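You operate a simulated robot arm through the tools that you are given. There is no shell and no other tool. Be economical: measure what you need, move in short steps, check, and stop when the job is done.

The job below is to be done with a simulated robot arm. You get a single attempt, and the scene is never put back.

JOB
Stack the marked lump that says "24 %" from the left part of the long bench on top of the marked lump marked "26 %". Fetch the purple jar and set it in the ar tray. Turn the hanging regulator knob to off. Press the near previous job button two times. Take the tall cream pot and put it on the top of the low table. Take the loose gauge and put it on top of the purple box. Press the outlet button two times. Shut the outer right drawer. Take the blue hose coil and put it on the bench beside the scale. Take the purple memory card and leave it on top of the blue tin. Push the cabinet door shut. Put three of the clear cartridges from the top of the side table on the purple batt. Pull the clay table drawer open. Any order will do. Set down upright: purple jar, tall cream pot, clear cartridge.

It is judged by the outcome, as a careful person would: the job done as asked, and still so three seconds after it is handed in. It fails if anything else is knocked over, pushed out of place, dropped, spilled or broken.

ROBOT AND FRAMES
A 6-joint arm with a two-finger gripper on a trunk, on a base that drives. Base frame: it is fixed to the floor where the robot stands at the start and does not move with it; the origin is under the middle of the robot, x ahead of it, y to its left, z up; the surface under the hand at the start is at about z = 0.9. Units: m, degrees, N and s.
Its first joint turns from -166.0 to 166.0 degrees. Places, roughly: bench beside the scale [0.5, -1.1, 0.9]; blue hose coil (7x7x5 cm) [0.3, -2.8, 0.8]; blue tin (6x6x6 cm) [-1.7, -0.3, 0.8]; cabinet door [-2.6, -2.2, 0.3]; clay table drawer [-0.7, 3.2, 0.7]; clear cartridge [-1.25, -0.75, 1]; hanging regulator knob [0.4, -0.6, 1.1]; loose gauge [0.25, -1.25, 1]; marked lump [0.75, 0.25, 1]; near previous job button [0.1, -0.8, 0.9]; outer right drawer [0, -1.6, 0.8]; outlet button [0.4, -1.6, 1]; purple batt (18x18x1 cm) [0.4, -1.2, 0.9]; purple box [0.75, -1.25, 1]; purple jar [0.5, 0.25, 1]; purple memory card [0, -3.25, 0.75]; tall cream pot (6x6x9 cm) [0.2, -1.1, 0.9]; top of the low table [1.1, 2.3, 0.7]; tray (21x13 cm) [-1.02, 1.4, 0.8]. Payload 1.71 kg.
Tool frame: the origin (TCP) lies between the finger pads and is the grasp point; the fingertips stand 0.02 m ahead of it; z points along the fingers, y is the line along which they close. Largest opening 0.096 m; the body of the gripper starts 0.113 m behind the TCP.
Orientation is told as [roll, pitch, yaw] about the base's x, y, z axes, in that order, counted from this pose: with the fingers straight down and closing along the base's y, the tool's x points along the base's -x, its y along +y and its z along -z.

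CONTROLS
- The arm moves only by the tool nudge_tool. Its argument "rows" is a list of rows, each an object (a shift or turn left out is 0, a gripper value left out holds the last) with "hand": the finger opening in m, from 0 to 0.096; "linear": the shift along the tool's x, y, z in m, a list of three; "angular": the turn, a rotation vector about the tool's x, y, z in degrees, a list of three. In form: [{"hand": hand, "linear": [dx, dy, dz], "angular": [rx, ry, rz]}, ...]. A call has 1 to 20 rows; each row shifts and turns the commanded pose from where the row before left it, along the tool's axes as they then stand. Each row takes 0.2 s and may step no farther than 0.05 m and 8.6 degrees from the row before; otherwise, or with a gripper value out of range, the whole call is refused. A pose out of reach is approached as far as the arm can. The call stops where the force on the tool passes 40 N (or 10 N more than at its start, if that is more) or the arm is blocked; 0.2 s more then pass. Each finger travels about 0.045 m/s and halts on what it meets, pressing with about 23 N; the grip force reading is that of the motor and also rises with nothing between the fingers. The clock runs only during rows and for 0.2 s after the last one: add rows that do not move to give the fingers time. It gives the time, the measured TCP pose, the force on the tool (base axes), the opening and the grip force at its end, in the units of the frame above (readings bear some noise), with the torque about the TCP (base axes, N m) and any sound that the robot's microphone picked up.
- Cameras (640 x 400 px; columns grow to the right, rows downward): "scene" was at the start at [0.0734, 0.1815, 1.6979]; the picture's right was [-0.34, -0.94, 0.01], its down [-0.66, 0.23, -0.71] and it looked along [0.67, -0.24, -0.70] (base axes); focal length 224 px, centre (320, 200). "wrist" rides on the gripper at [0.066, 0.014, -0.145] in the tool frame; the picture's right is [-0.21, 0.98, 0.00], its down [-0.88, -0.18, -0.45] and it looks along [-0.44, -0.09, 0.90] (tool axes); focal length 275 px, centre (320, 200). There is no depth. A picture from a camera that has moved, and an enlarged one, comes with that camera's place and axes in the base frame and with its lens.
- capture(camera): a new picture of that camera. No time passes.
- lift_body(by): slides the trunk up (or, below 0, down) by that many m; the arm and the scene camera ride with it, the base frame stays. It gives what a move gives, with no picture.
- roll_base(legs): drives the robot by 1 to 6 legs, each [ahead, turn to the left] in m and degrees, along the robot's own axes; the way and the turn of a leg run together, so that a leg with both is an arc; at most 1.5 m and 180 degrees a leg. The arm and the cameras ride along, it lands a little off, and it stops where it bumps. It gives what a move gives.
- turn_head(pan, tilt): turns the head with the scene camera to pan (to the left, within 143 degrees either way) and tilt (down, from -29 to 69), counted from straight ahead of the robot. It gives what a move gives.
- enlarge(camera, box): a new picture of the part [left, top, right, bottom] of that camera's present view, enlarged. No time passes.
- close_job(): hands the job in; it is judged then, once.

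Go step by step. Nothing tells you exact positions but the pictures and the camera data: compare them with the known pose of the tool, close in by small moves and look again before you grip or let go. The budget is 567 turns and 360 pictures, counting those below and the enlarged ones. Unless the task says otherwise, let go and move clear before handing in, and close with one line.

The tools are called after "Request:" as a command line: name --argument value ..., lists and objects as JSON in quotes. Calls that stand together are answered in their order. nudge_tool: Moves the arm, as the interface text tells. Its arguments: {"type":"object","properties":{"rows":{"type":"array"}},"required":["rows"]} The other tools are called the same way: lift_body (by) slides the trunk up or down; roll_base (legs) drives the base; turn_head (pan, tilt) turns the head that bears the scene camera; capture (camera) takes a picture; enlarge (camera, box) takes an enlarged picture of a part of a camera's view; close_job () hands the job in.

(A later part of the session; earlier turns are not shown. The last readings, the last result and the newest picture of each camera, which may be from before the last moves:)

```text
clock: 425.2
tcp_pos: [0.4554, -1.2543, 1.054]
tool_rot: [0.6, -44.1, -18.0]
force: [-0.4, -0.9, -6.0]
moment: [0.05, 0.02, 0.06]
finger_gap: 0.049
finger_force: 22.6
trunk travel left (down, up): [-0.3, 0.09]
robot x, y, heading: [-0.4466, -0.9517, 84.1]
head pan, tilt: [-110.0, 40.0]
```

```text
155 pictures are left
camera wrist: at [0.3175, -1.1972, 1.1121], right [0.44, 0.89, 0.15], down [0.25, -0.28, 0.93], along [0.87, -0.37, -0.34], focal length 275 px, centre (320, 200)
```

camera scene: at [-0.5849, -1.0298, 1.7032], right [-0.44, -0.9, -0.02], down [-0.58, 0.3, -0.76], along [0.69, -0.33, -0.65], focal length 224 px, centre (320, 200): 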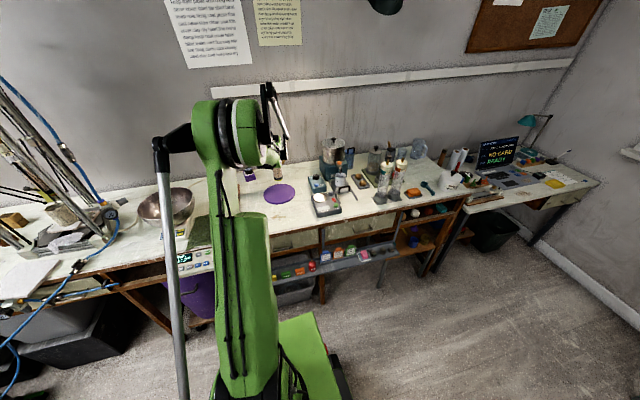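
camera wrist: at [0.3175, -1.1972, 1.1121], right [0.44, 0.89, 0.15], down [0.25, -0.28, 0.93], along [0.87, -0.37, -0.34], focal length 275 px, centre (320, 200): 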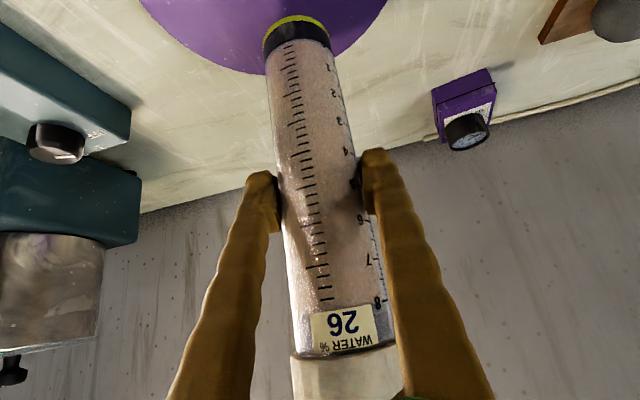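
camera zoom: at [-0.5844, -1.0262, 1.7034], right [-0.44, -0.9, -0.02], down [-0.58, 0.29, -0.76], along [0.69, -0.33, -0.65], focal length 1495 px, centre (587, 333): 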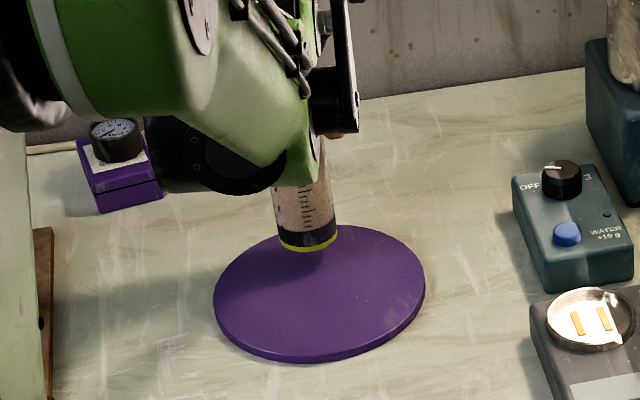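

Request:
nudge_tool --rows '[{"linear": [0.0084, 0, 0.0086]}, {"linear": [0.0035, 0, 0.0036]}, {}]'

Request:
nudge_tool --rows '[{"linear": [0.0028, 0, 0.0029]}, {}]'

Request:
enlarge --camera "scene" --box '[240, 150, 320, 210]'

```text
clock: 426.1
tcp_pos: [0.4568, -1.2528, 1.0362]
tool_rot: [0.6, -44.0, -18.0]
force: [0.4, -0.5, -5.8]
moment: [0.04, 0.02, -0.03]
finger_gap: 0.0494
finger_force: 22.7
trunk travel left (down, up): [-0.3, 0.09]
robot x, y, heading: [-0.4442, -0.9519, 84.2]
head pan, tilt: [-110.0, 40.0]
```

```text
clock: 426.6
tcp_pos: [0.4555, -1.2532, 1.0309]
tool_rot: [0.5, -44.0, -18.0]
force: [0.0, -0.3, -5.7]
moment: [0.0, 0.06, 0.04]
finger_gap: 0.049
finger_force: 23.4
trunk travel left (down, up): [-0.3, 0.09]
robot x, y, heading: [-0.4448, -0.9503, 84.1]
head pan, tilt: [-110.0, 40.0]
```

```text
6.67 times, centred on (280, 180) of scene
camera zoom: at [-0.5841, -1.0246, 1.7034], right [-0.44, -0.9, -0.01], down [-0.58, 0.29, -0.76], along [0.69, -0.33, -0.65], focal length 1495 px, centre (587, 333)
```

zoom: 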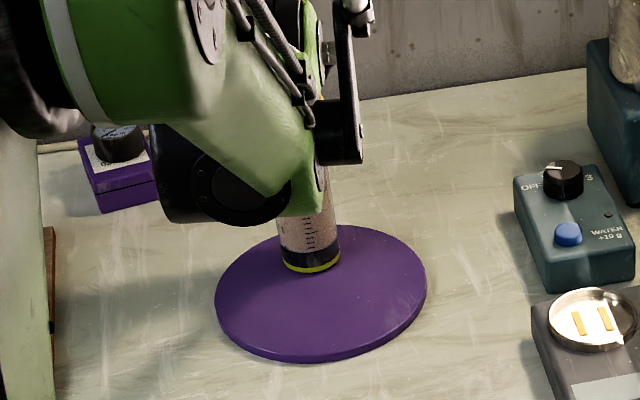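

Request:
nudge_tool --rows '[{"linear": [0.0028, 0, 0.0029]}, {}]'

Request:
nudge_tool --rows '[{"linear": [0.0028, 0, 0.0029]}, {}]'

Request:
nudge_tool --rows '[{"linear": [0.0021, 0, 0.0021]}, {}]'

```text
clock: 427.2
tcp_pos: [0.4553, -1.2523, 1.0292]
tool_rot: [0.5, -44.2, -18.0]
force: [3.0, -0.6, 10.5]
moment: [-0.26, -0.65, -0.07]
finger_gap: 0.0494
finger_force: 23.7
trunk travel left (down, up): [-0.3, 0.09]
robot x, y, heading: [-0.4484, -0.9507, 83.8]
head pan, tilt: [-110.0, 40.0]
```

```text
clock: 427.9
tcp_pos: [0.4545, -1.2532, 1.0255]
tool_rot: [0.6, -44.3, -18.0]
force: [-2.5, 0.6, 23.9]
moment: [-0.2, -0.16, -0.01]
finger_gap: 0.0493
finger_force: 22.9
trunk travel left (down, up): [-0.3, 0.09]
robot x, y, heading: [-0.4456, -0.9487, 84.3]
head pan, tilt: [-110.0, 40.0]
```

```text
clock: 428.4
tcp_pos: [0.4559, -1.2534, 1.0208]
tool_rot: [0.6, -44.1, -18.1]
force: [-4.3, -1.1, 8.4]
moment: [-0.15, 0.11, -0.06]
finger_gap: 0.0492
finger_force: 22.6
trunk travel left (down, up): [-0.3, 0.09]
robot x, y, heading: [-0.4464, -0.9507, 84.1]
head pan, tilt: [-110.0, 40.0]
```

It stands on the disc. I open and withdraw along the tool axis.

Request:
nudge_tool --rows '[{"hand": 0.06}, {"hand": 0.075}, {}, {}]'

Request:
nudge_tool --rows '[{"linear": [0, 0, -0.04]}, {"linear": [0, 0, -0.04]}, {"linear": [0, 0, -0.045]}, {"linear": [0, 0, -0.045]}, {"linear": [0, 0, -0.045]}, {"linear": [0.034, 0, -0.034]}, {"linear": [0.034, 0, -0.034]}, {}]'

Request:
capture --camera "wrist"

Request:
enlarge --camera "scene" --box '[220, 130, 340, 230]'

```text
clock: 429.4
tcp_pos: [0.4564, -1.2519, 1.021]
tool_rot: [0.6, -44.1, -18.0]
force: [-0.1, 0.0, 0.9]
moment: [0.01, 0.03, 0.0]
finger_gap: 0.0747
finger_force: 0.1
trunk travel left (down, up): [-0.3, 0.09]
robot x, y, heading: [-0.4432, -0.953, 83.8]
head pan, tilt: [-110.0, 40.0]
```

```text
clock: 431.2
tcp_pos: [0.2207, -1.1786, 1.1782]
tool_rot: [0.7, -44.1, -18.0]
force: [-1.2, -0.1, 0.8]
moment: [-0.03, -0.04, -0.01]
finger_gap: 0.0749
finger_force: 0.2
trunk travel left (down, up): [-0.3, 0.09]
robot x, y, heading: [-0.4465, -0.9534, 84.1]
head pan, tilt: [-110.0, 40.0]
```

```text
153 pictures are left
camera wrist: at [0.0824, -1.1214, 1.2359], right [0.43, 0.89, 0.15], down [0.25, -0.28, 0.93], along [0.87, -0.37, -0.34], focal length 275 px, centre (320, 200)
```

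wrist: 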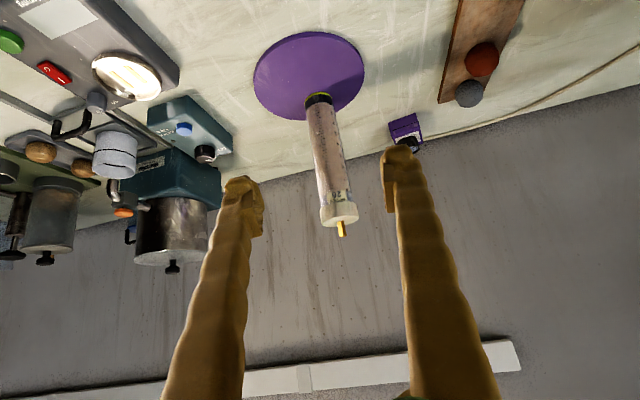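

```text
4.00 times, centred on (280, 180) of scene
camera zoom: at [-0.5862, -1.0241, 1.7033], right [-0.44, -0.9, -0.01], down [-0.58, 0.29, -0.76], along [0.69, -0.33, -0.65], focal length 897 px, centre (480, 280)
```

zoom: 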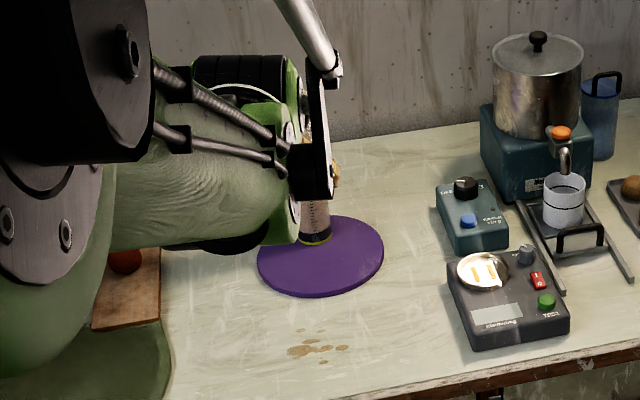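

First cartridge stands on the disc. I turn back for the second one ("28").

Request:
roll_base --legs '[[0, -175]]'

Request:
nudge_tool --rows '[{}]'

Request:
capture --camera "wrist"

```text
clock: 442.4
tcp_pos: [-1.1444, -0.8501, 1.1779]
tool_rot: [0.7, -44.2, 172.6]
force: [-0.3, -0.5, 0.3]
moment: [0.04, 0.04, 0.02]
finger_gap: 0.075
finger_force: 0.1
trunk travel left (down, up): [-0.3, 0.09]
robot x, y, heading: [-0.451, -0.9532, -85.5]
head pan, tilt: [-110.0, 40.0]
```

```text
clock: 442.9
tcp_pos: [-1.1429, -0.8724, 1.1815]
tool_rot: [-0.7, -44.4, 173.7]
force: [0.2, 0.5, -0.4]
moment: [-0.02, 0.05, 0.01]
finger_gap: 0.0754
finger_force: 0.1
trunk travel left (down, up): [-0.3, 0.09]
robot x, y, heading: [-0.4482, -0.9549, -85.3]
head pan, tilt: [-110.0, 40.0]
```

```text
151 pictures are left
camera wrist: at [-0.9982, -0.9032, 1.2373], right [-0.26, -0.96, 0.14], down [-0.29, 0.21, 0.93], along [-0.92, 0.21, -0.33], focal length 275 px, centre (320, 200)
```

wrist: 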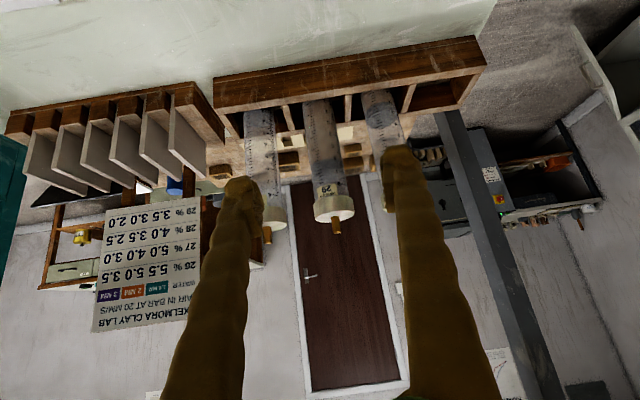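

Cartridge "29" is now straight ahead; I take that one.

Request:
nudge_tool --rows '[{"linear": [-0.0149, -0.0028, 0.0428]}, {"linear": [-0.0149, -0.0028, 0.0428]}, {"linear": [-0.0149, -0.0028, 0.0428]}, {"linear": [-0.0149, -0.0028, 0.0428]}, {}]'

Request:
capture --camera "wrist"

```text
clock: 444.1
tcp_pos: [-1.3043, -0.8394, 1.0975]
tool_rot: [-0.5, -44.3, 173.5]
force: [-1.1, -1.0, 0.2]
moment: [0.03, -0.01, -0.02]
finger_gap: 0.0751
finger_force: 0.0
trunk travel left (down, up): [-0.3, 0.09]
robot x, y, heading: [-0.4472, -0.951, -85.1]
head pan, tilt: [-110.0, 40.0]
```

```text
150 pictures are left
camera wrist: at [-1.1597, -0.8698, 1.1549], right [-0.26, -0.95, 0.14], down [-0.29, 0.22, 0.93], along [-0.92, 0.2, -0.34], focal length 275 px, centre (320, 200)
```

wrist: 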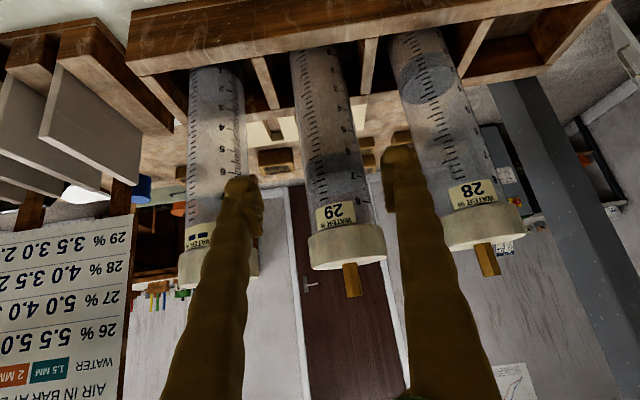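

Request:
nudge_tool --rows '[{"linear": [0, 0.007, 0.03]}, {"linear": [0, 0, 0.035]}, {"linear": [0, 0, 0.032]}, {}]'

Request:
capture --camera "wrist"

```text
clock: 445.1
tcp_pos: [-1.3712, -0.8353, 1.0281]
tool_rot: [-0.5, -44.4, 173.4]
force: [-0.3, -0.4, 0.3]
moment: [0.0, -0.02, 0.03]
finger_gap: 0.0748
finger_force: 0.0
trunk travel left (down, up): [-0.3, 0.09]
robot x, y, heading: [-0.4499, -0.9527, -85.3]
head pan, tilt: [-110.0, 40.0]
```

```text
149 pictures are left
camera wrist: at [-1.2272, -0.868, 1.0863], right [-0.26, -0.95, 0.14], down [-0.29, 0.22, 0.93], along [-0.92, 0.21, -0.34], focal length 275 px, centre (320, 200)
```

wrist: 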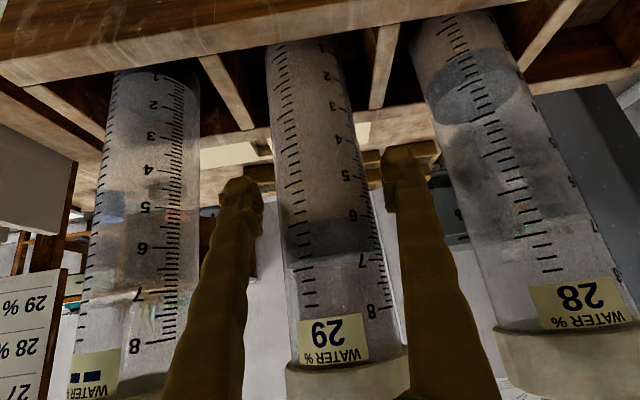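

Request:
nudge_tool --rows '[{"hand": 0.035}, {}, {}, {}, {}]'

Request:
nudge_tool --rows '[{"linear": [-0.0211, 0, -0.0213]}, {"linear": [-0.0211, 0, -0.0213]}, {"linear": [-0.0211, 0, -0.0213]}, {"linear": [-0.0211, 0, -0.0213]}, {"linear": [-0.0211, 0, -0.0213]}, {"linear": [0.034, 0, -0.034]}, {"linear": [0.034, 0, -0.034]}, {"linear": [0.034, 0, -0.034]}, {"linear": [0.034, 0, -0.034]}, {"linear": [0.034, 0, -0.034]}, {"linear": [0.034, 0, -0.034]}, {}]'

Request:
capture --camera "wrist"

```text
clock: 446.2
tcp_pos: [-1.372, -0.8369, 1.0293]
tool_rot: [-0.5, -44.5, 173.4]
force: [-1.1, -1.8, 1.0]
moment: [-0.08, 0.07, 0.01]
finger_gap: 0.053
finger_force: 23.0
trunk travel left (down, up): [-0.3, 0.09]
robot x, y, heading: [-0.4489, -0.9544, -85.3]
head pan, tilt: [-110.0, 40.0]
```

```text
clock: 448.9
tcp_pos: [-1.0867, -0.869, 1.1845]
tool_rot: [-0.3, -44.5, 173.4]
force: [1.2, -0.4, -4.2]
moment: [0.03, 0.1, -0.01]
finger_gap: 0.0527
finger_force: 22.9
trunk travel left (down, up): [-0.3, 0.09]
robot x, y, heading: [-0.4495, -0.9523, -85.2]
head pan, tilt: [-110.0, 40.0]
```

```text
148 pictures are left
camera wrist: at [-0.9407, -0.9004, 1.2418], right [-0.26, -0.95, 0.14], down [-0.29, 0.22, 0.93], along [-0.92, 0.2, -0.33], focal length 275 px, centre (320, 200)
```

wrist: 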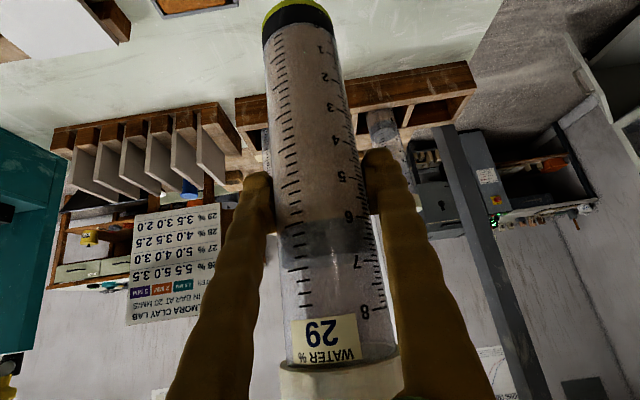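

Request:
roll_base --legs '[[0, 175]]'

Request:
nudge_tool --rows '[{}]'

Request:
capture --camera "wrist"

```text
clock: 460.3
tcp_pos: [0.1691, -1.1105, 1.1849]
tool_rot: [-0.5, -44.5, -13.5]
force: [0.1, -0.1, -4.6]
moment: [0.01, -0.03, 0.02]
finger_gap: 0.0527
finger_force: 22.8
trunk travel left (down, up): [-0.3, 0.09]
robot x, y, heading: [-0.4563, -0.9499, 87.8]
head pan, tilt: [-110.0, 40.0]
```

```text
clock: 460.7
tcp_pos: [0.17, -1.0914, 1.1869]
tool_rot: [-1.8, -44.5, -12.6]
force: [0.3, -0.3, -5.6]
moment: [0.02, -0.03, 0.02]
finger_gap: 0.0528
finger_force: 23.4
trunk travel left (down, up): [-0.3, 0.09]
robot x, y, heading: [-0.4567, -0.9544, 87.7]
head pan, tilt: [-110.0, 40.0]
```

```text
147 pictures are left
camera wrist: at [0.0287, -1.0412, 1.2426], right [0.38, 0.92, 0.12], down [0.26, -0.23, 0.94], along [0.89, -0.32, -0.33], focal length 275 px, centre (320, 200)
```

wrist: 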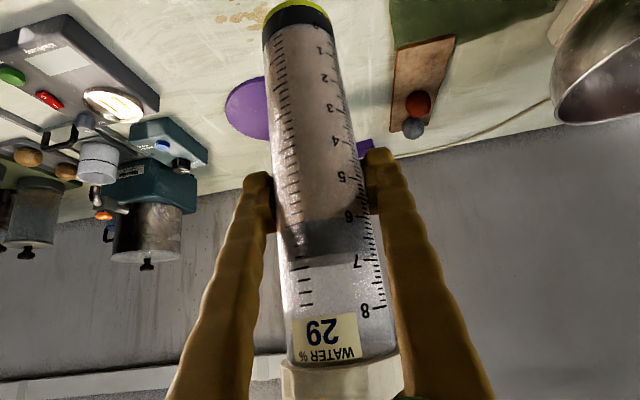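

Request:
nudge_tool --rows '[{"angular": [-0.68, 0, 0.67]}, {"linear": [-0.0183, -0.0081, 0.0383]}, {"linear": [-0.0183, -0.0081, 0.0383]}, {"linear": [-0.0183, -0.0081, 0.0383]}, {"linear": [-0.0183, -0.0081, 0.0383]}, {"linear": [-0.0183, -0.0081, 0.0383]}, {"linear": [-0.0183, -0.0081, 0.0383]}, {}]'

Request:
capture --camera "wrist"

Request:
turn_head --pan -120 --tilt 40

Request:
capture --camera "scene"

```text
clock: 462.5
tcp_pos: [0.3912, -1.1994, 1.0981]
tool_rot: [-0.3, -44.6, -13.7]
force: [-0.3, -0.2, -5.2]
moment: [0.0, 0.0, 0.03]
finger_gap: 0.0527
finger_force: 23.1
trunk travel left (down, up): [-0.3, 0.09]
robot x, y, heading: [-0.454, -0.9525, 87.5]
head pan, tilt: [-110.0, 40.0]
```

```text
146 pictures are left
camera wrist: at [0.2499, -1.1506, 1.1555], right [0.38, 0.92, 0.14], down [0.26, -0.25, 0.93], along [0.89, -0.31, -0.33], focal length 275 px, centre (320, 200)
```

wrist: 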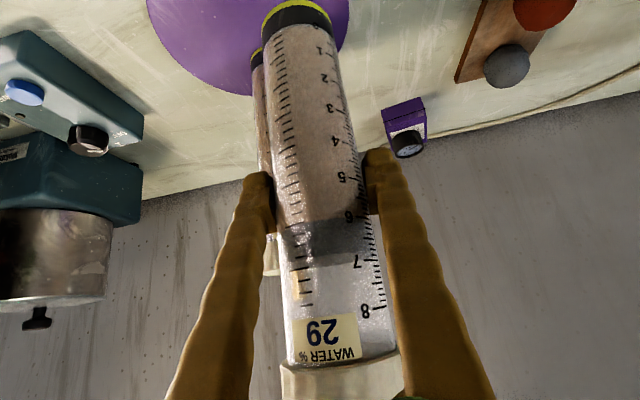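

```text
clock: 463.2
tcp_pos: [0.3909, -1.199, 1.0999]
tool_rot: [-0.2, -44.6, -13.7]
force: [-0.7, 0.0, -4.5]
moment: [-0.04, -0.08, -0.01]
finger_gap: 0.0528
finger_force: 23.5
trunk travel left (down, up): [-0.3, 0.09]
robot x, y, heading: [-0.4584, -0.9508, 87.8]
head pan, tilt: [-120.0, 40.0]
```

```text
145 pictures are left
camera scene: at [-0.5965, -1.0446, 1.7032], right [-0.54, -0.84, -0.01], down [-0.54, 0.36, -0.76], along [0.65, -0.4, -0.65], focal length 224 px, centre (320, 200)
```

scene: 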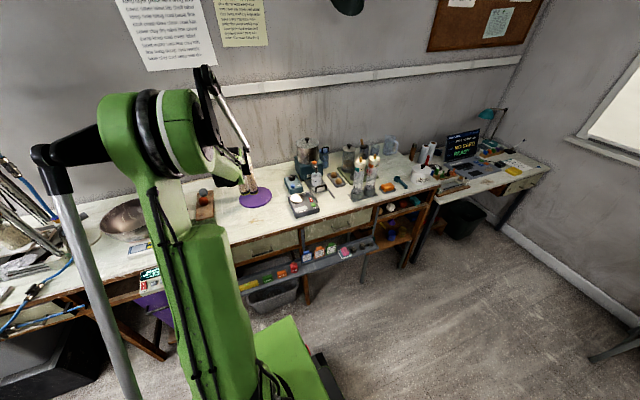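

Request:
enlarge --camera "scene" --box '[215, 155, 305, 222]'

```text
5.97 times, centred on (260, 188) of scene
camera zoom: at [-0.5965, -1.0446, 1.7032], right [-0.54, -0.84, -0.01], down [-0.54, 0.36, -0.76], along [0.65, -0.4, -0.65], focal length 1339 px, centre (678, 269)
```

zoom: 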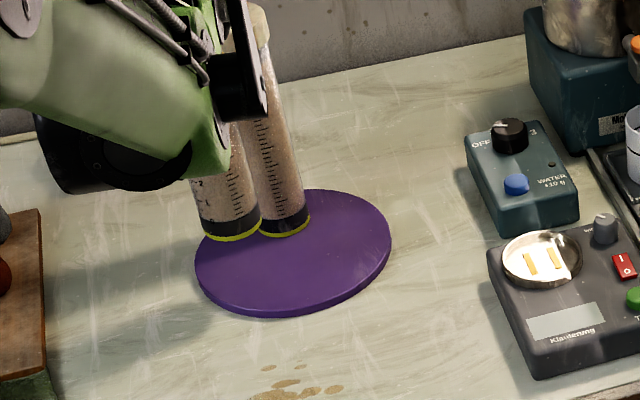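

Request:
nudge_tool --rows '[{"linear": [0.014, 0.0, 0.0143]}, {"linear": [0.014, 0, 0.0143]}, {"linear": [0.014, 0, 0.0143]}, {}]'

Request:
nudge_tool --rows '[{"linear": [0.0042, 0, 0.0043]}, {}]'

Request:
nudge_tool --rows '[{"linear": [0.0028, 0, 0.0029]}, {}]'

Request:
enlarge --camera "scene" --box '[215, 155, 305, 222]'

```text
clock: 464.2
tcp_pos: [0.3932, -1.1984, 1.0382]
tool_rot: [-0.1, -44.7, -13.7]
force: [0.3, -1.1, -4.9]
moment: [-0.03, 0.03, 0.01]
finger_gap: 0.0526
finger_force: 23.1
trunk travel left (down, up): [-0.3, 0.09]
robot x, y, heading: [-0.4533, -0.9512, 87.5]
head pan, tilt: [-120.0, 40.0]
```

```text
clock: 464.8
tcp_pos: [0.3913, -1.1997, 1.0326]
tool_rot: [-0.2, -44.6, -13.7]
force: [0.4, 0.5, -4.2]
moment: [0.02, -0.03, 0.0]
finger_gap: 0.0529
finger_force: 23.0
trunk travel left (down, up): [-0.3, 0.09]
robot x, y, heading: [-0.4578, -0.9538, 87.6]
head pan, tilt: [-120.0, 40.0]
```

```text
clock: 465.4
tcp_pos: [0.3926, -1.1993, 1.0289]
tool_rot: [-0.2, -44.6, -13.7]
force: [0.4, 0.5, -4.5]
moment: [0.0, 0.0, -0.01]
finger_gap: 0.0525
finger_force: 22.5
trunk travel left (down, up): [-0.3, 0.09]
robot x, y, heading: [-0.4569, -0.949, 87.4]
head pan, tilt: [-120.0, 40.0]
```

```text
5.97 times, centred on (260, 188) of scene
camera zoom: at [-0.5962, -1.0447, 1.7032], right [-0.54, -0.84, -0.01], down [-0.54, 0.36, -0.76], along [0.65, -0.4, -0.65], focal length 1339 px, centre (678, 269)
```

zoom: 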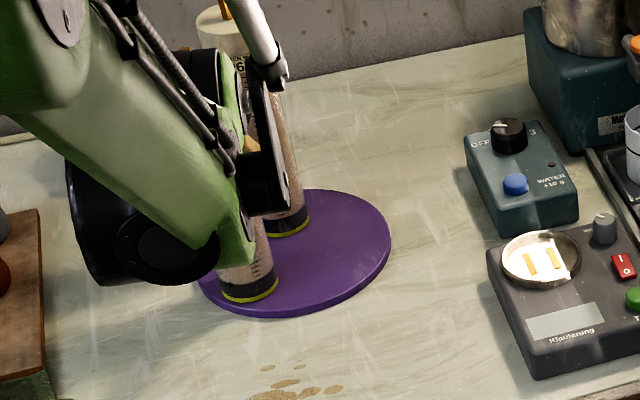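

Request:
nudge_tool --rows '[{"linear": [0.0028, 0, 0.0029]}, {}]'

Request:
nudge_tool --rows '[{"linear": [0.0028, 0, 0.0029]}, {}]'

Request:
nudge_tool --rows '[{"linear": [0.0021, 0, 0.0021]}, {}]'

```text
clock: 466.0
tcp_pos: [0.3913, -1.1978, 1.0267]
tool_rot: [-0.2, -44.8, -13.6]
force: [3.5, 2.3, 28.1]
moment: [0.07, 0.22, -0.07]
finger_gap: 0.0532
finger_force: 23.0
trunk travel left (down, up): [-0.3, 0.09]
robot x, y, heading: [-0.4581, -0.9532, 87.8]
head pan, tilt: [-120.0, 40.0]
```

```text
clock: 466.6
tcp_pos: [0.3906, -1.198, 1.0219]
tool_rot: [-0.1, -44.6, -13.6]
force: [4.9, 3.5, 28.5]
moment: [0.04, 0.2, 0.0]
finger_gap: 0.0528
finger_force: 23.0
trunk travel left (down, up): [-0.3, 0.09]
robot x, y, heading: [-0.4542, -0.952, 87.4]
head pan, tilt: [-120.0, 40.0]
```

```text
clock: 467.2
tcp_pos: [0.3902, -1.1976, 1.0206]
tool_rot: [-0.2, -44.8, -13.6]
force: [3.7, 1.6, 28.9]
moment: [0.08, 0.35, -0.02]
finger_gap: 0.0529
finger_force: 23.0
trunk travel left (down, up): [-0.3, 0.09]
robot x, y, heading: [-0.4529, -0.9478, 87.6]
head pan, tilt: [-120.0, 40.0]
```

Seated. I back off the load slightly, open and withdraw.

Request:
nudge_tool --rows '[{"linear": [-0.0015, 0, -0.0015]}, {"hand": 0.062}, {"hand": 0.075}, {}, {}]'

Request:
nudge_tool --rows '[{"linear": [0, 0, -0.04]}, {"linear": [0, 0, -0.04]}, {"linear": [0, 0, -0.045]}, {"linear": [0, 0, -0.045]}, {"linear": [0, 0, -0.045]}, {"linear": [0.034, 0, -0.034]}, {}]'

Request:
capture --camera "wrist"

```text
clock: 468.4
tcp_pos: [0.391, -1.199, 1.0201]
tool_rot: [-0.2, -44.7, -13.7]
force: [-0.3, -0.3, -1.0]
moment: [-0.01, -0.02, 0.01]
finger_gap: 0.0749
finger_force: 0.0
trunk travel left (down, up): [-0.3, 0.09]
robot x, y, heading: [-0.4543, -0.9486, 87.6]
head pan, tilt: [-120.0, 40.0]
```

```text
clock: 470.0
tcp_pos: [0.1978, -1.1517, 1.1747]
tool_rot: [-0.2, -44.6, -13.7]
force: [-0.6, 0.2, -0.4]
moment: [-0.02, -0.04, -0.03]
finger_gap: 0.075
finger_force: 0.0
trunk travel left (down, up): [-0.3, 0.09]
robot x, y, heading: [-0.4543, -0.9512, 87.5]
head pan, tilt: [-120.0, 40.0]
```

```text
142 pictures are left
camera wrist: at [0.0564, -1.1029, 1.2312], right [0.38, 0.92, 0.14], down [0.26, -0.25, 0.93], along [0.89, -0.31, -0.33], focal length 275 px, centre (320, 200)
```

wrist: 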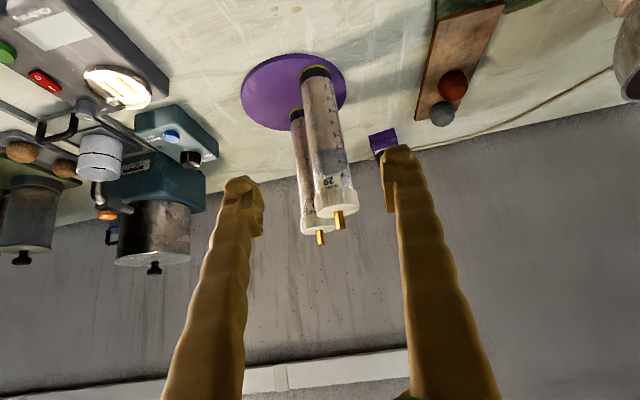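

Two stand on the disc. I turn back for the third.

Request:
roll_base --legs '[[0, -175]]'

Request:
nudge_tool --rows '[{}]'

Request:
capture --camera "wrist"

```text
clock: 481.6
tcp_pos: [-1.1224, -0.7931, 1.1742]
tool_rot: [-0.2, -44.6, 170.1]
force: [0.4, 0.2, -0.4]
moment: [-0.02, -0.01, -0.04]
finger_gap: 0.0749
finger_force: 0.0
trunk travel left (down, up): [-0.3, 0.09]
robot x, y, heading: [-0.4589, -0.9494, -88.7]
head pan, tilt: [-120.0, 40.0]
```

```text
clock: 482.0
tcp_pos: [-1.1232, -0.8117, 1.1776]
tool_rot: [-1.5, -44.9, 171.1]
force: [-0.1, 0.6, 0.4]
moment: [-0.02, 0.02, -0.01]
finger_gap: 0.075
finger_force: 0.1
trunk travel left (down, up): [-0.3, 0.09]
robot x, y, heading: [-0.4623, -0.9487, -88.7]
head pan, tilt: [-120.0, 40.0]
```

```text
141 pictures are left
camera wrist: at [-0.98, -0.8517, 1.2328], right [-0.31, -0.94, 0.13], down [-0.27, 0.22, 0.94], along [-0.91, 0.26, -0.33], focal length 275 px, centre (320, 200)
```

wrist: 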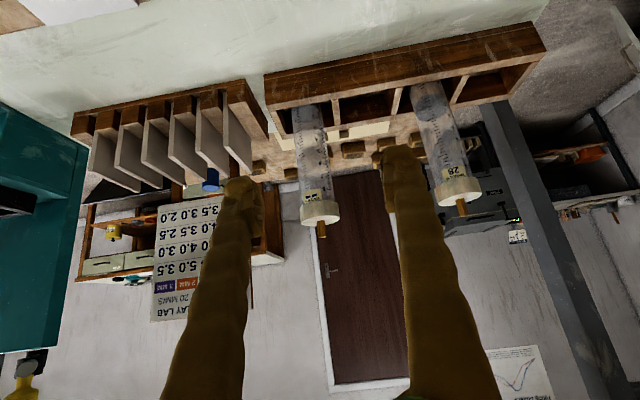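

I pick cartridge "28", the clearly labelled one, for the third.

Request:
nudge_tool --rows '[{"linear": [0, 0.035, 0]}, {"linear": [0, 0.035, 0], "angular": [-0.7, 0, 0.7]}, {"linear": [-0.0118, 0.0155, 0.0298]}, {"linear": [-0.0118, 0.0155, 0.0298]}, {"linear": [-0.0118, 0.0155, 0.0298]}, {"linear": [-0.0118, 0.0155, 0.0298]}, {"linear": [-0.0118, 0.0155, 0.0298]}, {"linear": [-0.0118, 0.0155, 0.0298]}, {}]'

Request:
capture --camera "wrist"

```text
clock: 484.0
tcp_pos: [-1.3286, -0.9426, 1.0974]
tool_rot: [-0.2, -44.8, 170.1]
force: [0.1, 0.3, 0.4]
moment: [0.0, -0.03, -0.03]
finger_gap: 0.0749
finger_force: 0.0
trunk travel left (down, up): [-0.3, 0.09]
robot x, y, heading: [-0.4615, -0.9492, -88.7]
head pan, tilt: [-120.0, 40.0]
```

```text
140 pictures are left
camera wrist: at [-1.1846, -0.9813, 1.1532], right [-0.31, -0.94, 0.14], down [-0.27, 0.23, 0.93], along [-0.91, 0.26, -0.33], focal length 275 px, centre (320, 200)
```

wrist: 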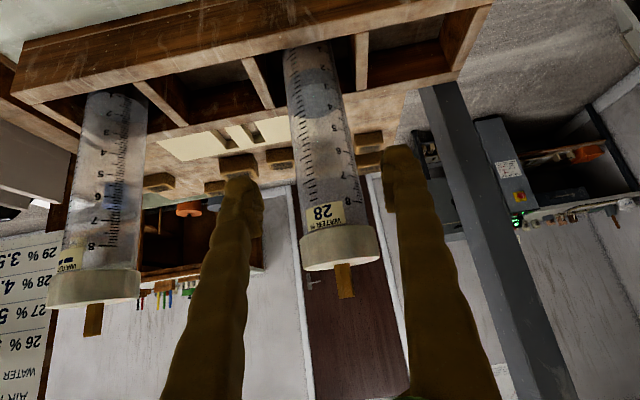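

Request:
nudge_tool --rows '[{"linear": [0, 0.002, 0.03]}, {"linear": [0, 0, 0.035]}, {"linear": [0, 0, 0.028]}, {}, {"hand": 0.035}, {}, {}, {}, {}]'

Request:
capture --camera "wrist"

```text
clock: 486.0
tcp_pos: [-1.3908, -0.9323, 1.0325]
tool_rot: [0.0, -44.9, 170.0]
force: [0.0, 0.3, 0.6]
moment: [-0.01, 0.01, 0.05]
finger_gap: 0.0525
finger_force: 23.4
trunk travel left (down, up): [-0.3, 0.09]
robot x, y, heading: [-0.4603, -0.9514, -88.6]
head pan, tilt: [-120.0, 40.0]
```

```text
139 pictures are left
camera wrist: at [-1.2477, -0.9711, 1.088], right [-0.32, -0.94, 0.14], down [-0.27, 0.23, 0.93], along [-0.91, 0.26, -0.33], focal length 275 px, centre (320, 200)
```

wrist: 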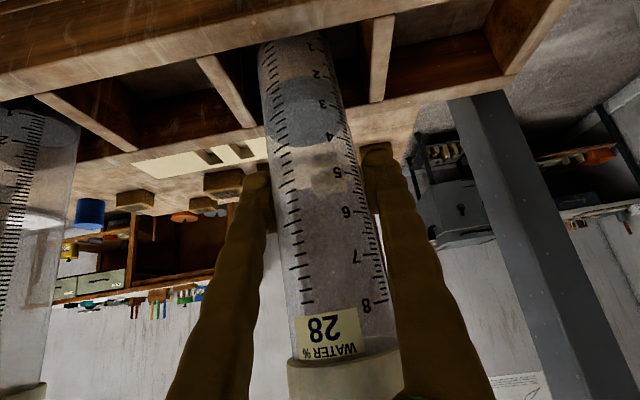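

Request:
nudge_tool --rows '[{"linear": [-0.0211, 0, -0.0213]}, {"linear": [-0.0211, 0, -0.0213]}, {"linear": [-0.0211, 0, -0.0213]}, {"linear": [-0.0211, 0, -0.0213]}, {"linear": [-0.0211, 0, -0.0213]}, {"linear": [0.034, 0, -0.034]}, {"linear": [0.034, 0, -0.034]}, {"linear": [0.034, 0, -0.034]}, {"linear": [0.034, 0, -0.034]}, {"linear": [0.034, 0, -0.034]}, {"linear": [0.034, 0, -0.034]}, {}]'

Request:
roll_base --legs '[[0, 175]]'

Request:
nudge_tool --rows '[{}]'

Request:
capture --camera "wrist"

```text
clock: 488.6
tcp_pos: [-1.1042, -0.9792, 1.1852]
tool_rot: [0.0, -45.1, 170.0]
force: [0.8, 0.8, -2.9]
moment: [0.01, 0.04, 0.01]
finger_gap: 0.053
finger_force: 22.8
trunk travel left (down, up): [-0.3, 0.09]
robot x, y, heading: [-0.4626, -0.9495, -88.8]
head pan, tilt: [-120.0, 40.0]
```

```text
clock: 500.0
tcp_pos: [0.1796, -1.0113, 1.1839]
tool_rot: [0.0, -44.9, -18.1]
force: [0.2, 0.0, -2.5]
moment: [0.0, 0.0, 0.02]
finger_gap: 0.0529
finger_force: 23.0
trunk travel left (down, up): [-0.3, 0.09]
robot x, y, heading: [-0.4573, -0.9522, 83.3]
head pan, tilt: [-120.0, 40.0]
```

```text
clock: 500.4
tcp_pos: [0.1777, -1.0285, 1.1848]
tool_rot: [1.1, -44.9, -19.1]
force: [-0.2, 0.0, -2.7]
moment: [0.02, -0.02, 0.02]
finger_gap: 0.0525
finger_force: 23.0
trunk travel left (down, up): [-0.3, 0.09]
robot x, y, heading: [-0.4561, -0.9493, 83.2]
head pan, tilt: [-120.0, 40.0]
```

```text
138 pictures are left
camera wrist: at [0.0403, -0.9696, 1.2412], right [0.45, 0.88, 0.16], down [0.23, -0.28, 0.93], along [0.86, -0.38, -0.33], focal length 275 px, centre (320, 200)
```

wrist: 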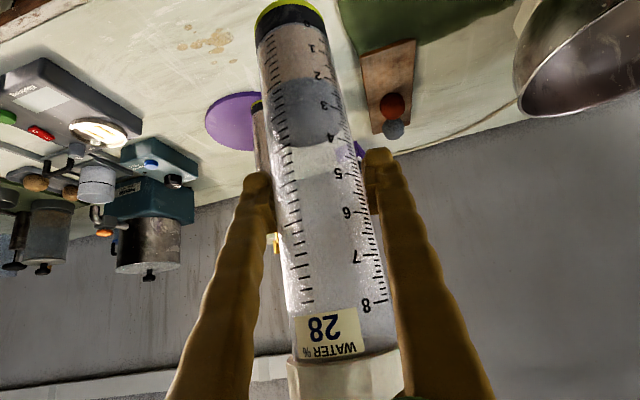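

Request:
nudge_tool --rows '[{"angular": [0.55, 0, -0.55]}, {"linear": [-0.0126, -0.04, 0.0125]}, {"linear": [-0.0126, -0.04, 0.0125]}, {"linear": [-0.0126, -0.04, 0.0125]}, {"linear": [-0.0126, -0.04, 0.0125]}, {"linear": [-0.0126, -0.04, 0.0125]}, {"linear": [-0.0126, -0.04, 0.0125]}, {"linear": [-0.0104, 0.0116, 0.0343]}, {"linear": [-0.0104, 0.0116, 0.0343]}, {"linear": [-0.0104, 0.0116, 0.0343]}, {}]'

Request:
capture --camera "wrist"

Request:
enlarge --camera "scene" --box '[215, 130, 335, 230]'

```text
clock: 502.8
tcp_pos: [0.3075, -1.2808, 1.1344]
tool_rot: [-0.3, -44.8, -18.0]
force: [0.3, 0.3, -3.9]
moment: [-0.07, 0.03, 0.03]
finger_gap: 0.0529
finger_force: 23.2
trunk travel left (down, up): [-0.3, 0.09]
robot x, y, heading: [-0.4556, -0.9492, 83.2]
head pan, tilt: [-120.0, 40.0]
```

```text
137 pictures are left
camera wrist: at [0.1698, -1.2209, 1.1907], right [0.45, 0.88, 0.14], down [0.24, -0.27, 0.93], along [0.86, -0.38, -0.33], focal length 275 px, centre (320, 200)
```

wrist: 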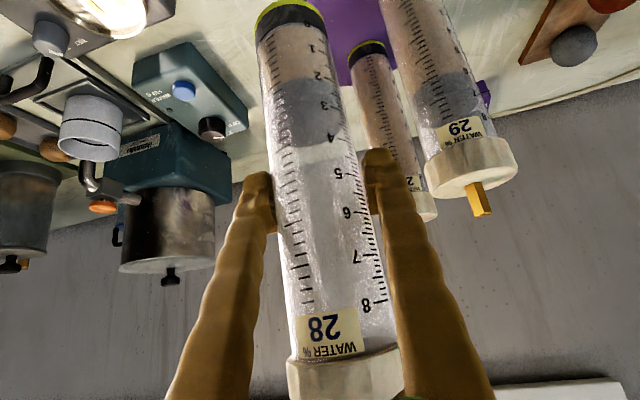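

```text
4.00 times, centred on (275, 180) of scene
camera zoom: at [-0.5998, -1.0108, 1.7045], right [-0.6, -0.8, 0.0], down [-0.52, 0.39, -0.77], along [0.61, -0.46, -0.64], focal length 897 px, centre (500, 280)
```

zoom: 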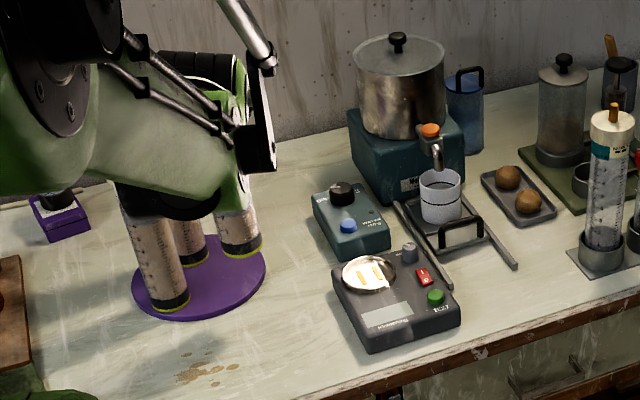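

Request:
nudge_tool --rows '[{"linear": [-0.009, 0.007, 0.033]}, {"linear": [-0.009, 0.007, 0.033]}, {"linear": [0.014, 0, 0.0143]}, {"linear": [0.014, 0, 0.0143]}, {}]'

Request:
enlarge --camera "scene" --box '[215, 150, 315, 220]'

Request:
capture --camera "wrist"

```text
clock: 504.0
tcp_pos: [0.3669, -1.2921, 1.0583]
tool_rot: [0.0, -44.8, -18.3]
force: [-0.2, 1.5, -3.1]
moment: [-0.1, 0.01, -0.09]
finger_gap: 0.0528
finger_force: 22.8
trunk travel left (down, up): [-0.3, 0.09]
robot x, y, heading: [-0.456, -0.952, 83.2]
head pan, tilt: [-120.0, 40.0]
```

```text
5.71 times, centred on (265, 185) of scene
camera zoom: at [-0.6029, -1.0312, 1.7034], right [-0.6, -0.8, -0.01], down [-0.51, 0.4, -0.76], along [0.61, -0.45, -0.65], focal length 1281 px, centre (634, 286)
```

zoom: 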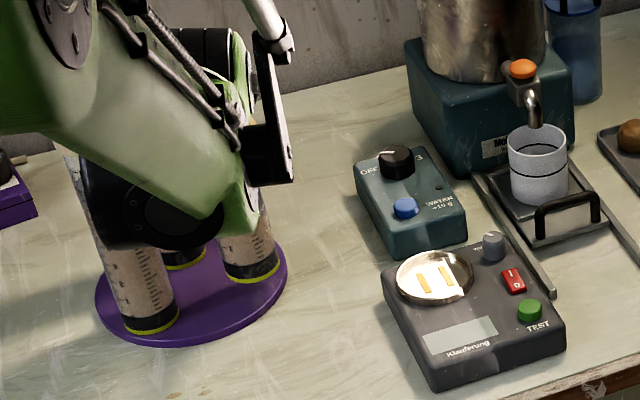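

```text
134 pictures are left
camera wrist: at [0.229, -1.2325, 1.1154], right [0.44, 0.88, 0.15], down [0.24, -0.27, 0.93], along [0.86, -0.38, -0.33], focal length 275 px, centre (320, 200)
```

wrist: 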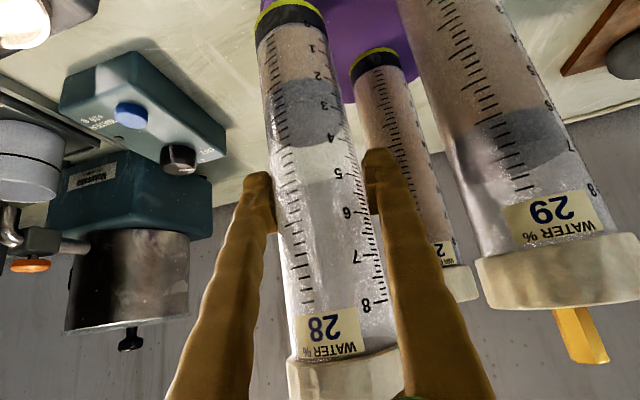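

Request:
nudge_tool --rows '[{"linear": [0.005, 0.005, 0.009]}, {"linear": [0.0063, 0, 0.0064]}, {}]'

Request:
nudge_tool --rows '[{"linear": [0.0042, 0, 0.0043]}, {}]'

Request:
nudge_tool --rows '[{"linear": [0.0028, 0, 0.0029]}, {}]'

Request:
enlarge --camera "scene" --box '[215, 150, 315, 220]'

```text
clock: 504.8
tcp_pos: [0.3693, -1.2896, 1.0396]
tool_rot: [0.1, -44.7, -18.2]
force: [0.6, 0.6, -2.7]
moment: [-0.02, -0.02, -0.03]
finger_gap: 0.0528
finger_force: 22.8
trunk travel left (down, up): [-0.3, 0.09]
robot x, y, heading: [-0.4553, -0.9478, 83.5]
head pan, tilt: [-120.0, 40.0]
```

```text
clock: 505.4
tcp_pos: [0.3703, -1.2899, 1.0331]
tool_rot: [0.1, -44.7, -18.3]
force: [-0.1, -0.2, -2.6]
moment: [-0.02, 0.0, 0.02]
finger_gap: 0.0525
finger_force: 23.3
trunk travel left (down, up): [-0.3, 0.09]
robot x, y, heading: [-0.4545, -0.9488, 83.3]
head pan, tilt: [-120.0, 40.0]
```

```text
clock: 506.0
tcp_pos: [0.3698, -1.2901, 1.0309]
tool_rot: [0.0, -44.7, -18.3]
force: [-0.1, -0.1, -2.4]
moment: [-0.03, -0.01, -0.01]
finger_gap: 0.0528
finger_force: 22.9
trunk travel left (down, up): [-0.3, 0.09]
robot x, y, heading: [-0.4545, -0.9539, 83.1]
head pan, tilt: [-120.0, 40.0]
```

```text
5.71 times, centred on (265, 185) of scene
camera zoom: at [-0.6033, -1.0336, 1.7032], right [-0.6, -0.8, -0.01], down [-0.51, 0.4, -0.76], along [0.61, -0.45, -0.65], focal length 1281 px, centre (634, 286)
```

zoom: 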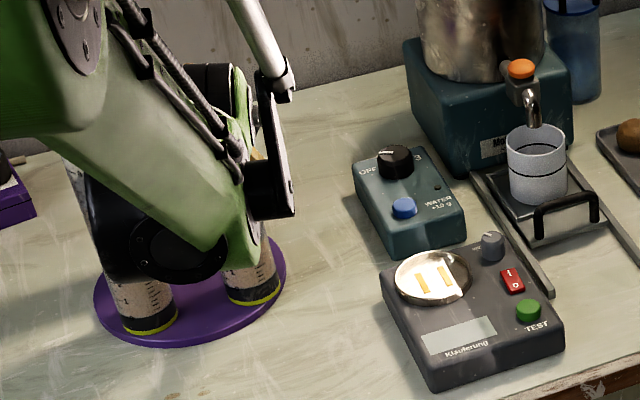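

Request:
nudge_tool --rows '[{"linear": [-0.001, 0.006, 0.001]}, {"linear": [0.0021, 0, 0.0021]}, {}]'

Request:
nudge_tool --rows '[{"linear": [0.0028, 0, 0.0029]}, {}]'

Request:
nudge_tool --rows '[{"linear": [0.0028, 0, 0.0029]}, {}]'

```text
clock: 506.8
tcp_pos: [0.373, -1.2851, 1.0296]
tool_rot: [0.1, -44.8, -18.3]
force: [1.0, -4.9, 26.8]
moment: [0.03, 0.01, 0.01]
finger_gap: 0.0529
finger_force: 23.3
trunk travel left (down, up): [-0.3, 0.09]
robot x, y, heading: [-0.4587, -0.9509, 83.4]
head pan, tilt: [-120.0, 40.0]
```

```text
clock: 507.4
tcp_pos: [0.3724, -1.2843, 1.0238]
tool_rot: [0.0, -44.9, -18.3]
force: [-1.5, -4.7, 28.3]
moment: [0.1, 0.19, 0.02]
finger_gap: 0.0526
finger_force: 22.7
trunk travel left (down, up): [-0.3, 0.09]
robot x, y, heading: [-0.4522, -0.9492, 83.0]
head pan, tilt: [-120.0, 40.0]
```

```text
clock: 508.0
tcp_pos: [0.3708, -1.2842, 1.0202]
tool_rot: [0.0, -44.7, -18.3]
force: [-1.3, -3.9, 26.8]
moment: [0.12, 0.24, 0.03]
finger_gap: 0.0528
finger_force: 22.8
trunk travel left (down, up): [-0.3, 0.09]
robot x, y, heading: [-0.456, -0.9507, 83.0]
head pan, tilt: [-120.0, 40.0]
```

Request:
nudge_tool --rows '[{"linear": [-0.0015, 0, -0.0015]}, {"hand": 0.063}, {}, {}]'

Request:
nudge_tool --rows '[{"linear": [0, 0, -0.03]}, {"linear": [0, 0, -0.04]}, {"linear": [0, 0, -0.045]}, {"linear": [0, 0, -0.045]}, {"linear": [0, 0, -0.045]}, {"linear": [0.034, 0, -0.034]}, {"linear": [0.034, 0, -0.034]}, {}]'

Request:
capture --camera "wrist"

Request:
enlarge --camera "scene" --box '[215, 130, 335, 230]'

```text
clock: 509.0
tcp_pos: [0.3737, -1.2839, 1.0214]
tool_rot: [0.0, -44.9, -18.2]
force: [0.2, 0.4, 0.1]
moment: [0.03, -0.01, -0.05]
finger_gap: 0.063
finger_force: 0.0
trunk travel left (down, up): [-0.3, 0.09]
robot x, y, heading: [-0.4547, -0.9497, 83.3]
head pan, tilt: [-120.0, 40.0]
```

```text
clock: 510.8
tcp_pos: [0.1435, -1.2108, 1.1672]
tool_rot: [0.1, -44.8, -18.3]
force: [-1.0, -0.1, 0.5]
moment: [-0.02, -0.03, 0.02]
finger_gap: 0.063
finger_force: 0.2
trunk travel left (down, up): [-0.3, 0.09]
robot x, y, heading: [-0.4558, -0.9483, 83.6]
head pan, tilt: [-120.0, 40.0]
```

```text
132 pictures are left
camera wrist: at [0.0047, -1.1511, 1.2238], right [0.44, 0.88, 0.15], down [0.23, -0.27, 0.93], along [0.86, -0.38, -0.33], focal length 275 px, centre (320, 200)
```

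wrist: 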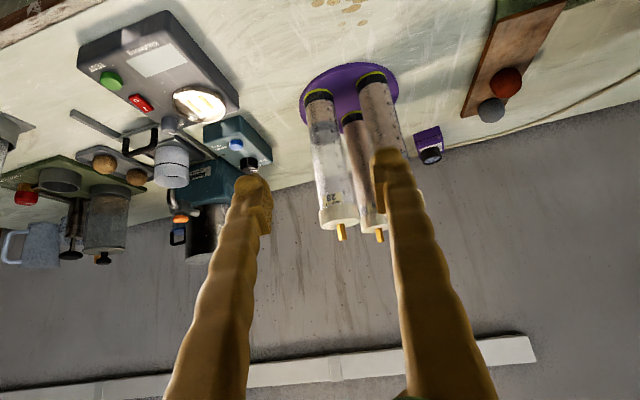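

```text
4.00 times, centred on (275, 180) of scene
camera zoom: at [-0.6051, -1.0331, 1.7031], right [-0.6, -0.8, -0.01], down [-0.51, 0.4, -0.76], along [0.61, -0.45, -0.65], focal length 897 px, centre (500, 280)
```

zoom: 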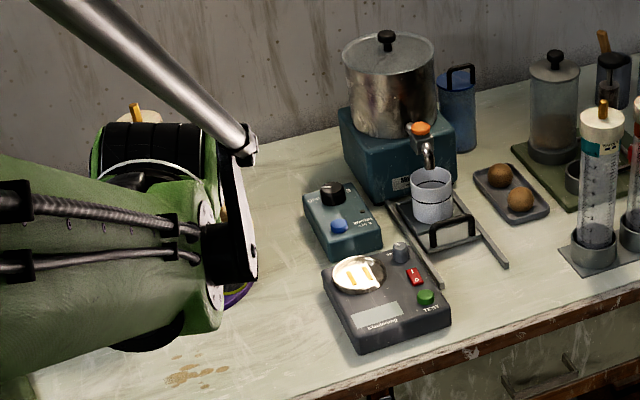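

All three cartridges stand upright on the disc. Next the hose coil on the laptop desk: I level the tool, turn around and drive down there.

Request:
nudge_tool --rows '[{"angular": [0, 8, 0], "linear": [0, 0, -0.03]}, {"angular": [0, 8, 0]}, {"angular": [0, 8, 0]}, {"angular": [0, 8, 0]}, {"angular": [0, 8, 0]}, {"angular": [0, 5, 0], "hand": 0.096}, {}]'

Request:
roll_base --legs '[[0, 180], [1.25, 0]]'

Request:
turn_head --pan 40 --tilt 40

Request:
capture --camera "scene"

```text
clock: 512.4
tcp_pos: [0.124, -1.2024, 1.1877]
tool_rot: [0.1, 0.3, -18.4]
force: [0.5, -0.4, 0.2]
moment: [0.0, 0.03, 0.02]
finger_gap: 0.0959
finger_force: 0.1
trunk travel left (down, up): [-0.3, 0.09]
robot x, y, heading: [-0.4555, -0.9519, 83.2]
head pan, tilt: [-120.0, 40.0]
```

```text
clock: 532.2
tcp_pos: [-1.2087, -1.9056, 1.1887]
tool_rot: [0.1, 0.2, 160.9]
force: [-0.3, -0.2, -0.5]
moment: [0.0, -0.01, 0.04]
finger_gap: 0.096
finger_force: 0.0
trunk travel left (down, up): [-0.3, 0.09]
robot x, y, heading: [-0.629, -2.1696, -97.7]
head pan, tilt: [-120.0, 40.0]
```

```text
clock: 534.6
tcp_pos: [-1.2116, -1.9221, 1.1913]
tool_rot: [-0.7, 0.2, 160.8]
force: [-0.2, 0.2, 0.4]
moment: [0.01, 0.0, 0.01]
finger_gap: 0.096
finger_force: 0.1
trunk travel left (down, up): [-0.3, 0.09]
robot x, y, heading: [-0.6337, -2.1676, -97.6]
head pan, tilt: [40.0, 40.0]
```

```text
130 pictures are left
camera scene: at [-0.3722, -2.2125, 1.7049], right [-0.85, -0.53, 0.01], down [-0.34, 0.53, -0.77], along [0.41, -0.66, -0.63], focal length 224 px, centre (320, 200)
```

scene: 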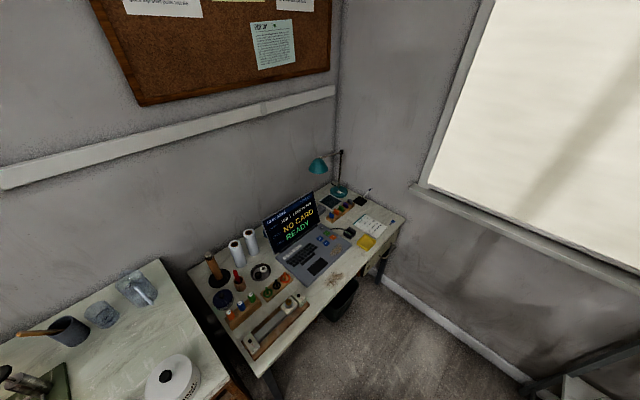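

Request:
enlarge --camera "scene" --box '[190, 180, 410, 370]'

Request:
enlarge --camera "scene" --box '[300, 180, 400, 260]'

```text
2.11 times, centred on (300, 275) of scene
camera zoom: at [-0.3722, -2.2125, 1.7049], right [-0.85, -0.53, 0.01], down [-0.34, 0.53, -0.77], along [0.41, -0.66, -0.63], focal length 472 px, centre (362, 42)
```

zoom: 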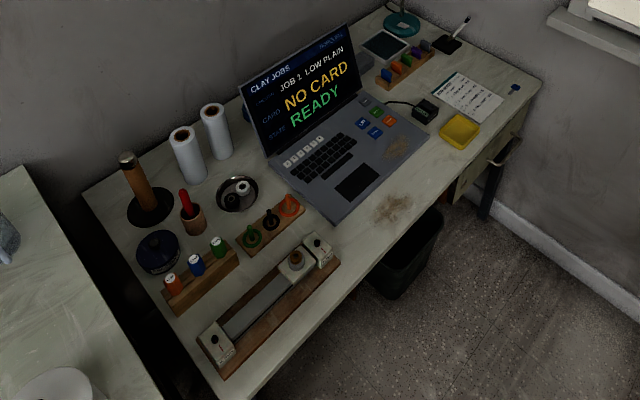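

```text
5.00 times, centred on (350, 220) of scene
camera zoom: at [-0.3722, -2.2125, 1.7049], right [-0.85, -0.53, 0.01], down [-0.34, 0.53, -0.77], along [0.41, -0.66, -0.63], focal length 1121 px, centre (170, 100)
```

zoom: 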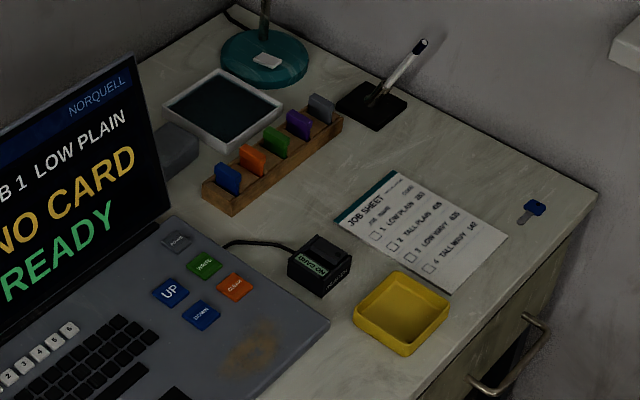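

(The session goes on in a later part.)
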